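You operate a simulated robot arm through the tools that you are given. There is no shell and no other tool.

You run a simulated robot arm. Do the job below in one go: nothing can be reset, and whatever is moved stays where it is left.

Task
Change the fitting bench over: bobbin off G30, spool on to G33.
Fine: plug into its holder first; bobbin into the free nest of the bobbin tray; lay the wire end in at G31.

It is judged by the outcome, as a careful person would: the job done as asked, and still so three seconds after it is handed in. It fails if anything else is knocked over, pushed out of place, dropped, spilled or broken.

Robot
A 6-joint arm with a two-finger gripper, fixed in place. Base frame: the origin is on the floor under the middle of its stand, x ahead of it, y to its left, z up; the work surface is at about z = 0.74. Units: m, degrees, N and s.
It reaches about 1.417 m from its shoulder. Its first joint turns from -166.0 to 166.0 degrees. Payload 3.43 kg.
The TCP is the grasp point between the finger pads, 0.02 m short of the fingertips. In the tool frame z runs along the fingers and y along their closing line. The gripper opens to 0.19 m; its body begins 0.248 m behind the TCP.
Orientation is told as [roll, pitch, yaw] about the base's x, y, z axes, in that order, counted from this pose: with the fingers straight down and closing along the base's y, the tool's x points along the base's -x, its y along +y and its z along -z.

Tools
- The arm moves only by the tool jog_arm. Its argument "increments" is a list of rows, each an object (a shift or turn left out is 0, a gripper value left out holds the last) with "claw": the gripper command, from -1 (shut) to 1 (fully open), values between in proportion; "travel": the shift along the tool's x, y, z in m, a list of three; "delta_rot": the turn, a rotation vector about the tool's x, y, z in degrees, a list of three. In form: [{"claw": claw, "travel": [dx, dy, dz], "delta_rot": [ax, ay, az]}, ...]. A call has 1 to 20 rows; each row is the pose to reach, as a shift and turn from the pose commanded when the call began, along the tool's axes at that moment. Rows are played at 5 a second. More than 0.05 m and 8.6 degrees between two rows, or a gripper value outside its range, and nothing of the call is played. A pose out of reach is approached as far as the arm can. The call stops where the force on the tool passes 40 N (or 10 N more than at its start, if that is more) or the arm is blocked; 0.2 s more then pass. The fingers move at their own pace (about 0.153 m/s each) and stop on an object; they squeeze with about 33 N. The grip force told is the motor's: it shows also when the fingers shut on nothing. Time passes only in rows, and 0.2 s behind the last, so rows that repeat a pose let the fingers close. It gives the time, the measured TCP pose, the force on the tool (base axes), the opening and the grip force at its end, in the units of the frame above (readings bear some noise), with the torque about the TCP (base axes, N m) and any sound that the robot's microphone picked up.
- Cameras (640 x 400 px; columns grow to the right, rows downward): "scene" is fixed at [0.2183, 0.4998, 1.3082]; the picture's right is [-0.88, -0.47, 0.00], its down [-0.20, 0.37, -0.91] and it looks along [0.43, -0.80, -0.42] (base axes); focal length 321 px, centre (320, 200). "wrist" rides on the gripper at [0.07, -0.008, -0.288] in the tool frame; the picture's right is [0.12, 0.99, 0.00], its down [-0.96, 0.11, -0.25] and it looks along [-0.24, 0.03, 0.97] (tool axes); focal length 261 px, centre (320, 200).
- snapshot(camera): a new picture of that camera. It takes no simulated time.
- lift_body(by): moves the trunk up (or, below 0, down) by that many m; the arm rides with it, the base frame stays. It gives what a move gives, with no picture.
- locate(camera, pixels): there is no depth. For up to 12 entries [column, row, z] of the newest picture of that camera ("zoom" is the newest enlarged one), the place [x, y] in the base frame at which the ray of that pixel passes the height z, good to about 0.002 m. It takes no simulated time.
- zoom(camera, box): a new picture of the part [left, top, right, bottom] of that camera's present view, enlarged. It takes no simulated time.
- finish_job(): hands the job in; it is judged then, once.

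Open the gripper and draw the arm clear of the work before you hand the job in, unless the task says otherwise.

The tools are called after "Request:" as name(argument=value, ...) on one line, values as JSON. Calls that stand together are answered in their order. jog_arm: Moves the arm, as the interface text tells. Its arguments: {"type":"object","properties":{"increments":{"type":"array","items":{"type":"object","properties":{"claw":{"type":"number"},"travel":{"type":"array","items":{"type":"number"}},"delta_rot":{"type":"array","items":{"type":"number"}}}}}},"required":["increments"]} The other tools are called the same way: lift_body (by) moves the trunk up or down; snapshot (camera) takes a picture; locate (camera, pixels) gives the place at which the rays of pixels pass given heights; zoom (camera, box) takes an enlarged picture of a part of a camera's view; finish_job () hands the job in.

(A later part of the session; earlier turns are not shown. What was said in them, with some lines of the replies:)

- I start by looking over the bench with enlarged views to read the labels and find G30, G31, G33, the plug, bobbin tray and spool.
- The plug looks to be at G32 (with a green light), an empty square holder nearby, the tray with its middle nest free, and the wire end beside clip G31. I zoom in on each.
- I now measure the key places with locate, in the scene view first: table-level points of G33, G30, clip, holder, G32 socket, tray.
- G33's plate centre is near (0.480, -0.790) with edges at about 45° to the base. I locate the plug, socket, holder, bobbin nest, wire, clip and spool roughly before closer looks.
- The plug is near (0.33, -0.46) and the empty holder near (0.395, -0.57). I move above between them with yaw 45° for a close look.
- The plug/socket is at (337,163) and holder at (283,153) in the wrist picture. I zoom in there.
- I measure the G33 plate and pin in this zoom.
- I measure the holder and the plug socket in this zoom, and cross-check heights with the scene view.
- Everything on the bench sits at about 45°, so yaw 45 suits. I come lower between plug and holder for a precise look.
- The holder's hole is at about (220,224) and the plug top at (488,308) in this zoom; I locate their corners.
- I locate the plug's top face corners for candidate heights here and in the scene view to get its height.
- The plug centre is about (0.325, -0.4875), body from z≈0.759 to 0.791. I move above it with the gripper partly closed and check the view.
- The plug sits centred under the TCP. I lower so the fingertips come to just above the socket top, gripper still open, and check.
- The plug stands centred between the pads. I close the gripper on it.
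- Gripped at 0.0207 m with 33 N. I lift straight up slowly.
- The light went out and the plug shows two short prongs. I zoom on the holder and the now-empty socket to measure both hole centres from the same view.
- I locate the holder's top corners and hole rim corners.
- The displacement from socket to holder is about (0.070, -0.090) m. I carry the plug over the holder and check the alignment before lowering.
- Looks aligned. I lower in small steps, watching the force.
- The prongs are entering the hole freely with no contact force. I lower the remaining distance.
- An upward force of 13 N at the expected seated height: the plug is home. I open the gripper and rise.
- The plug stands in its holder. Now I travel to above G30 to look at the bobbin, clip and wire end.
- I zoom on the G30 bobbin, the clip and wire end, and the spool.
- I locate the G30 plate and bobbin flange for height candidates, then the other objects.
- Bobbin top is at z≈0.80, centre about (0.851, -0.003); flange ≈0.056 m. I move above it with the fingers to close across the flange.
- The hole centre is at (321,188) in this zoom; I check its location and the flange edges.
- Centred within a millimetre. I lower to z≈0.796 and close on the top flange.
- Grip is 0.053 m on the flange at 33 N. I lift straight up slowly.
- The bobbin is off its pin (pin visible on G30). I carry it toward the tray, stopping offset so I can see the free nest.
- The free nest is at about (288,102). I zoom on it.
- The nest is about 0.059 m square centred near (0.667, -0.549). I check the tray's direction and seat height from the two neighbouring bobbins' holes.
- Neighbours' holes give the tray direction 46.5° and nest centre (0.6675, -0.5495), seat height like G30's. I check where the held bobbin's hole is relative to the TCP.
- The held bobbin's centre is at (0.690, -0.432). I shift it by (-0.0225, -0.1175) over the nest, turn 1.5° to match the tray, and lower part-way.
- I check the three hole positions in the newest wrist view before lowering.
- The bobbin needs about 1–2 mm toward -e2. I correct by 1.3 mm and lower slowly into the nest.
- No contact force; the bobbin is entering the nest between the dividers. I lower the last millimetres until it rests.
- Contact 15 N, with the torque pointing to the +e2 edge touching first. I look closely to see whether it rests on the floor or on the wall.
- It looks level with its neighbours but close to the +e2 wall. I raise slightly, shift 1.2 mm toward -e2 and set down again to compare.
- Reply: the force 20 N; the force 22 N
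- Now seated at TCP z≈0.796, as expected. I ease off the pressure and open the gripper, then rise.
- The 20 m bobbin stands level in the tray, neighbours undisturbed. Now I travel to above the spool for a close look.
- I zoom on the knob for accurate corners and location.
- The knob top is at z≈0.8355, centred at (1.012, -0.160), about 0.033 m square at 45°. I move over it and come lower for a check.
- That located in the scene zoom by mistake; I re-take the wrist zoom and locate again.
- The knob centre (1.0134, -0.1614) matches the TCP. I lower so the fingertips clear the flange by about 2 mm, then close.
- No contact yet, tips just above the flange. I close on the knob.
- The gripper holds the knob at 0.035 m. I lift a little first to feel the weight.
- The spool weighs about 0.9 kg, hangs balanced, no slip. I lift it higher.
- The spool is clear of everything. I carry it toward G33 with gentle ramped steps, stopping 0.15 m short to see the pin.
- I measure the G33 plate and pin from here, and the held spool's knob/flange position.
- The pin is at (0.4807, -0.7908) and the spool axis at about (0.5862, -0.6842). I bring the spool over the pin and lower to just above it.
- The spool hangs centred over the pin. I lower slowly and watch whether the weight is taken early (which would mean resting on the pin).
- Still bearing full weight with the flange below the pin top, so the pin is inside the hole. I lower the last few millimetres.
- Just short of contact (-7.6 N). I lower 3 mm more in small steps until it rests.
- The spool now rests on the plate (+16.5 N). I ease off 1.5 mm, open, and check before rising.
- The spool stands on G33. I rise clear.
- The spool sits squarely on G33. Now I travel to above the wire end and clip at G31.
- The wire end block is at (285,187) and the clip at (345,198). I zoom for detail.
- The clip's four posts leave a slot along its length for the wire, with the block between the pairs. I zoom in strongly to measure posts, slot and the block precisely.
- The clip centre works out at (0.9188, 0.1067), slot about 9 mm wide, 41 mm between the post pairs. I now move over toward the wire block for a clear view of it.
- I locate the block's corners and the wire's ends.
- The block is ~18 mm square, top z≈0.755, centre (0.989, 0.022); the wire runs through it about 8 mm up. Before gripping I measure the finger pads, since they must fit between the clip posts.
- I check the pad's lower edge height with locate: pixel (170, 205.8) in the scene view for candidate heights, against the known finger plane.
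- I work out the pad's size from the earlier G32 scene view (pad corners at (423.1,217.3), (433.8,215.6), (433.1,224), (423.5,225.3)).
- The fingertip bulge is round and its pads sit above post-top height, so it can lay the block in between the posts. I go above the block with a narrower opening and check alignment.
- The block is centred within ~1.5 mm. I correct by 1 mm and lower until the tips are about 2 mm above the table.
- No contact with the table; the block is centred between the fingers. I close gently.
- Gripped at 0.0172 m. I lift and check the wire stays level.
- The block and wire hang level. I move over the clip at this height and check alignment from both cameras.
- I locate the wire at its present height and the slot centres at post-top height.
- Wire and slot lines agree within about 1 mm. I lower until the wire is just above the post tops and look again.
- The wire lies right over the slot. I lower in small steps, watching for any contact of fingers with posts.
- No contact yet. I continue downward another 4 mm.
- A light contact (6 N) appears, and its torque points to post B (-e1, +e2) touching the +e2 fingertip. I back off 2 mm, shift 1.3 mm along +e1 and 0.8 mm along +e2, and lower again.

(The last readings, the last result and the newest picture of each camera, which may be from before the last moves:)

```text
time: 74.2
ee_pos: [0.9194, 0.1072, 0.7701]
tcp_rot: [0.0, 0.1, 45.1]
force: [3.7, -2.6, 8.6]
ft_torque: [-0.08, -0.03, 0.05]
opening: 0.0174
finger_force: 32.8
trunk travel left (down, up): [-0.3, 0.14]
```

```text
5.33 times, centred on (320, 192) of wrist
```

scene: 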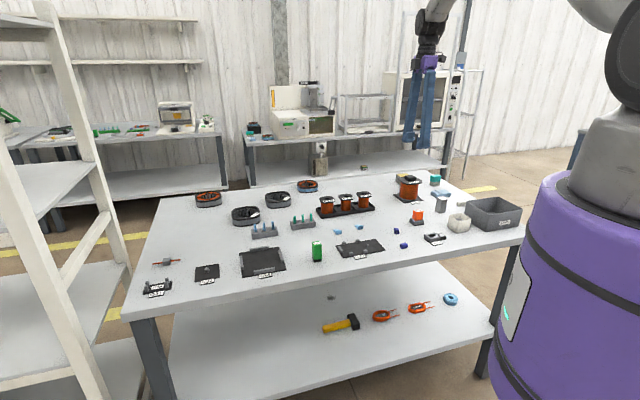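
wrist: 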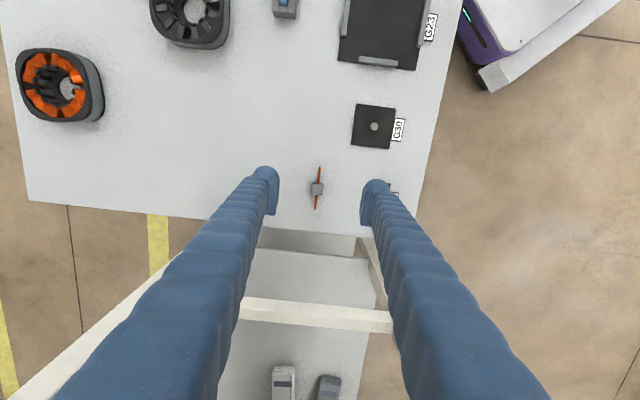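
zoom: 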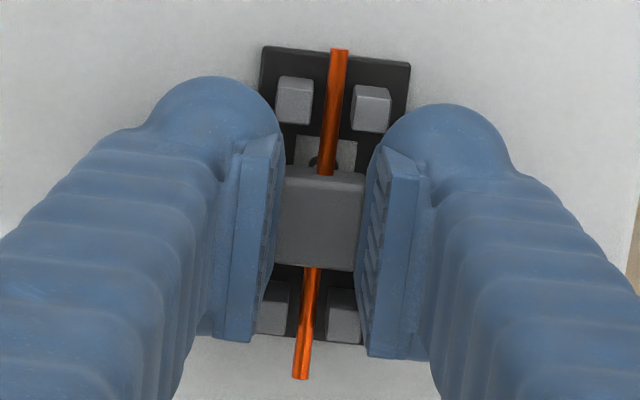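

Now both fingers are bounded by the posts' outer faces; the wire already sits below the post tops with the block only about 3–4 mm above the plate. I recentre by half a millimetre and let it down by opening very gradually so the fingers still guide it.

Request:
jog_arm(increments=[{"claw": -1, "travel": [0.0003, -0.0005, 0]}, {"claw": -0.85, "travel": [0.0003, -0.0005, 0]}, {"claw": -0.82, "travel": [0.0003, -0.0005, 0]}, {"claw": -0.805, "travel": [0.0003, -0.0005, 0]}, {"claw": -0.795, "travel": [0.0003, -0.0005, 0]}, {"claw": -0.785, "travel": [0.0003, -0.0005, 0]}, {"claw": -0.775, "travel": [0.0003, -0.0005, 0]}, {"claw": -0.765, "travel": [0.0003, -0.0005, 0]}, {"claw": -0.765, "travel": [0.0003, -0.0005, 0]}])

Request:
zoom(camera="wrist", box=[280, 155, 360, 230])

Request:
zoom(camera="scene", box=[126, 255, 190, 300])

```text
time: 76.2
ee_pos: [0.9185, 0.1073, 0.7695]
tcp_rot: [0.1, 0.1, 45.0]
force: [0.4, 0.4, 0.7]
ft_torque: [0.01, -0.02, 0.0]
opening: 0.022
finger_force: 0.1
trunk travel left (down, up): [-0.3, 0.14]
```

```text
5.33 times, centred on (320, 192) of wrist
```

zoom: 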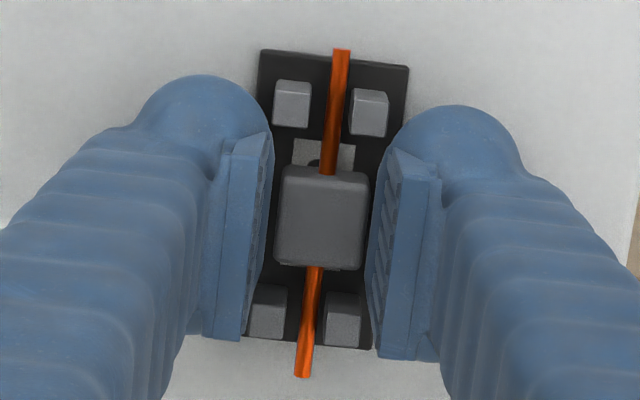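

```text
8.89 times, centred on (158, 278) of scene
```

zoom: 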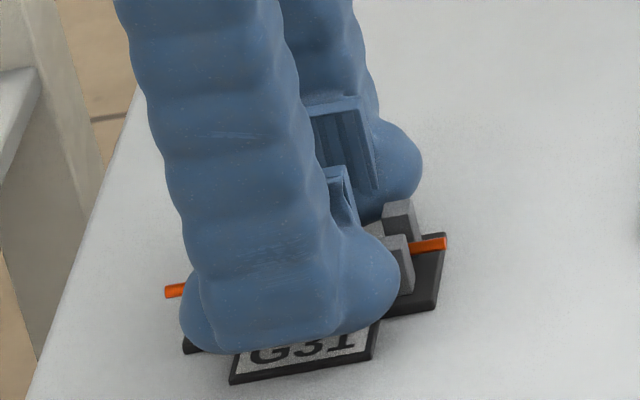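

The block slid down into the clip. I open wider and rise straight up, then inspect.

Request:
jog_arm(increments=[{"claw": -0.7}, {"claw": -0.6}, {"claw": -0.45}, {"claw": -0.45}, {"claw": -0.45, "travel": [0, 0, -0.01]}, {"claw": -0.45, "travel": [0, 0, -0.03]}, {"claw": -0.45, "travel": [0, 0, -0.07]}, {"claw": -0.45, "travel": [0, 0, -0.11]}, {"claw": -0.45, "travel": [0, 0, -0.11]}])

Request:
zoom(camera="wrist", box=[290, 150, 350, 220])

Request:
zoom(camera="scene", box=[138, 268, 178, 298])

```text
time: 78.2
ee_pos: [0.9197, 0.1072, 0.8789]
tcp_rot: [0.1, 0.2, 45.0]
force: [-0.2, -0.3, -0.1]
ft_torque: [0.01, 0.03, 0.0]
opening: 0.0522
finger_force: 0.0
trunk travel left (down, up): [-0.3, 0.14]
```

```text
5.71 times, centred on (320, 185) of wrist
```

zoom: 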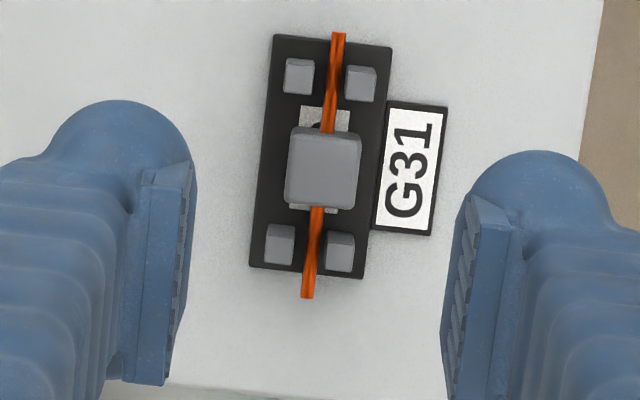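

```text
13.33 times, centred on (158, 283) of scene
```

zoom: 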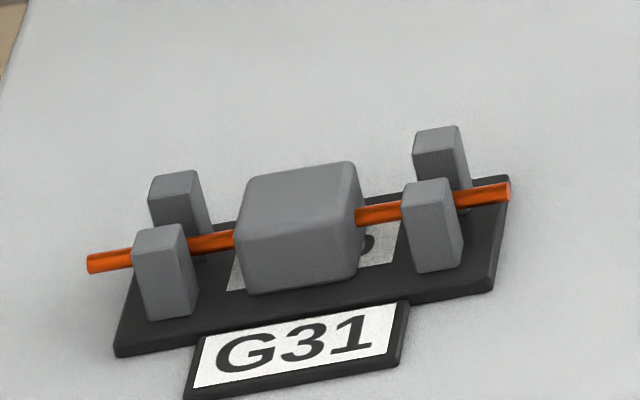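

The wire end lies in the clip with its block resting between the post pairs. I verify the clip hasn't shifted and then raise the arm clear.

Request:
zoom(camera="wrist", box=[290, 150, 350, 220])

Request:
locate(camera="zoom", pixels=[[275, 35, 0.743], [392, 47, 0.743], [364, 279, 0.743], [250, 267, 0.743]])

Request:
jog_arm(increments=[{"claw": -0.2, "travel": [0, 0, -0.04]}, {"claw": 0.2, "travel": [0, 0, -0.08]}, {"claw": 0.6, "travel": [0, 0, -0.12]}, {"claw": 1, "travel": [0, 0, -0.16]}, {"claw": 1, "travel": [0, 0, -0.17]}, {"claw": 1, "travel": [0.04, -0.02, -0.17]}, {"claw": 1, "travel": [0.08, -0.04, -0.17]}, {"claw": 1, "travel": [0.12, -0.06, -0.17]}, {"claw": 1, "travel": [0.16, -0.08, -0.17]}, {"claw": 1, "travel": [0.2, -0.1, -0.17]}, {"claw": 1, "travel": [0.24, -0.12, -0.17]}, {"claw": 1, "travel": [0.28, -0.14, -0.17]}, {"claw": 1, "travel": [0.32, -0.16, -0.17]}, {"claw": 1, "travel": [0.36, -0.18, -0.17]}, {"claw": 1, "travel": [0.36, -0.18, -0.17]}])

Request:
snapshot(camera="scene")

Request:
snapshot(camera="wrist")

```text
5.71 times, centred on (320, 185) of wrist
```

zoom: 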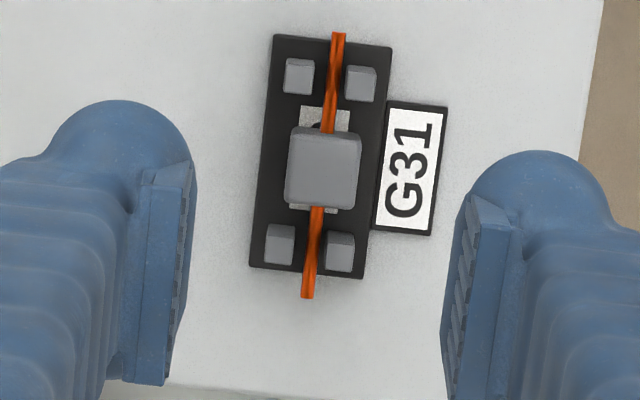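

```text
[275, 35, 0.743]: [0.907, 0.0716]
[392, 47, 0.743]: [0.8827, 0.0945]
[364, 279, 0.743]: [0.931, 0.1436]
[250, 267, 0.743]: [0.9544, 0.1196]
```

```text
time: 81.4
ee_pos: [0.7915, -0.2786, 1.0495]
tcp_rot: [0.2, 0.0, 45.0]
force: [0.5, 0.0, -0.3]
ft_torque: [0.06, 0.01, 0.02]
opening: 0.1902
finger_force: 0.1
trunk travel left (down, up): [-0.3, 0.14]
```

```text
taken
```

scene: 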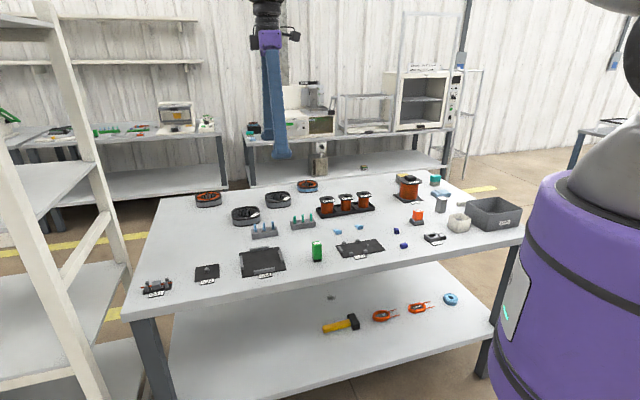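

```text
taken
```

wrist: 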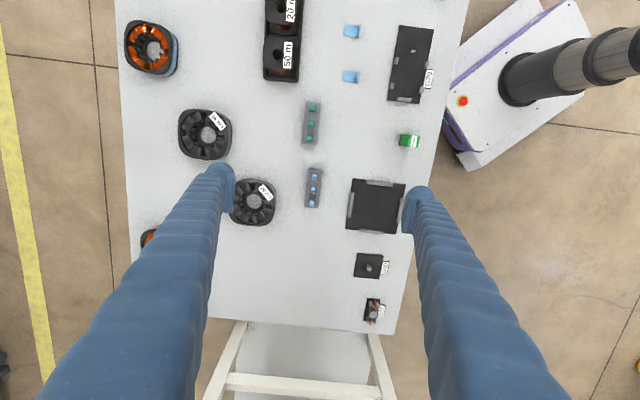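

The clip stayed in place and the arm is clear. A last close check of each finished place before handing in.

Request:
zoom(camera="scene", box=[300, 170, 480, 255])

Request:
zoom(camera="scene", box=[130, 255, 220, 305])

Request:
zoom(camera="scene", box=[405, 205, 465, 250])

```text
3.56 times, centred on (390, 212) of scene
```

zoom: 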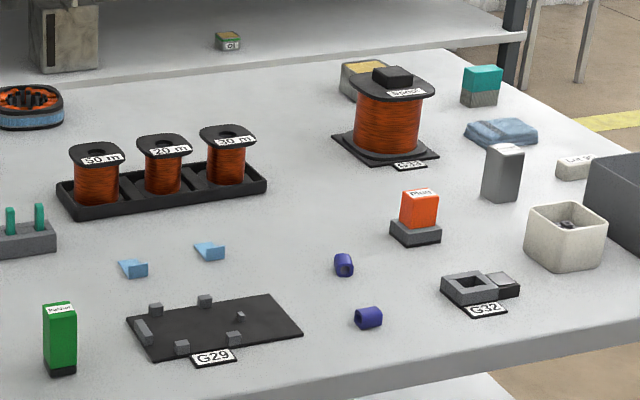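

```text
7.11 times, centred on (175, 280) of scene
```

zoom: 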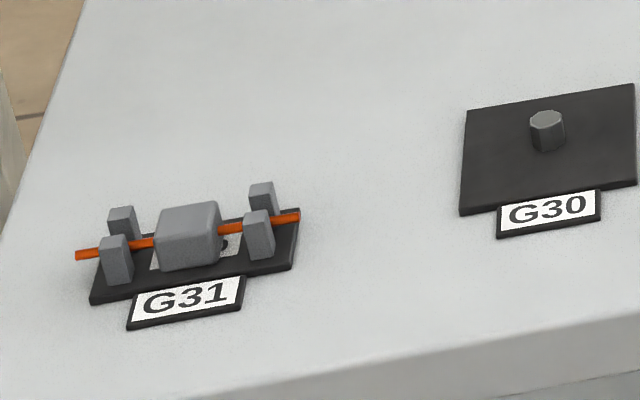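

```text
8.89 times, centred on (435, 228) of scene
```

zoom: 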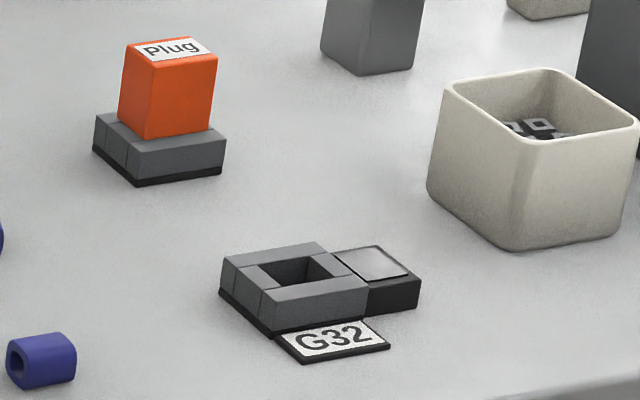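

All four places look right: plug in its holder with the G32 light off, the 20 m bobbin in the middle nest, the spool on G33, and the wire end laid in clip G31. The gripper is open and clear, so I hand in.

Request:
finish_job()

```text
The job is handed in.
```

The bench is changed over and handed in. The steps, in order:

1. **Plug:** pulled from G32 first, which put its light out, and seated in the holder.
2. **Bobbin:** the 20 m bobbin came off G30 and sits level in the middle nest of the bobbin tray, between the 50 m and 30 m bobbins.
3. **Spool:** standing square on G33, over its pin.
4. **Wire end:** laid in the clip at G31. The gripper fingers met the clip posts about 3–4 mm above the clip base. I opened them slowly, and the wire's block slid down that last bit and rests between the posts.

The last pictures showed nothing else knocked over or moved. The gripper is open and the arm is clear of the bench.
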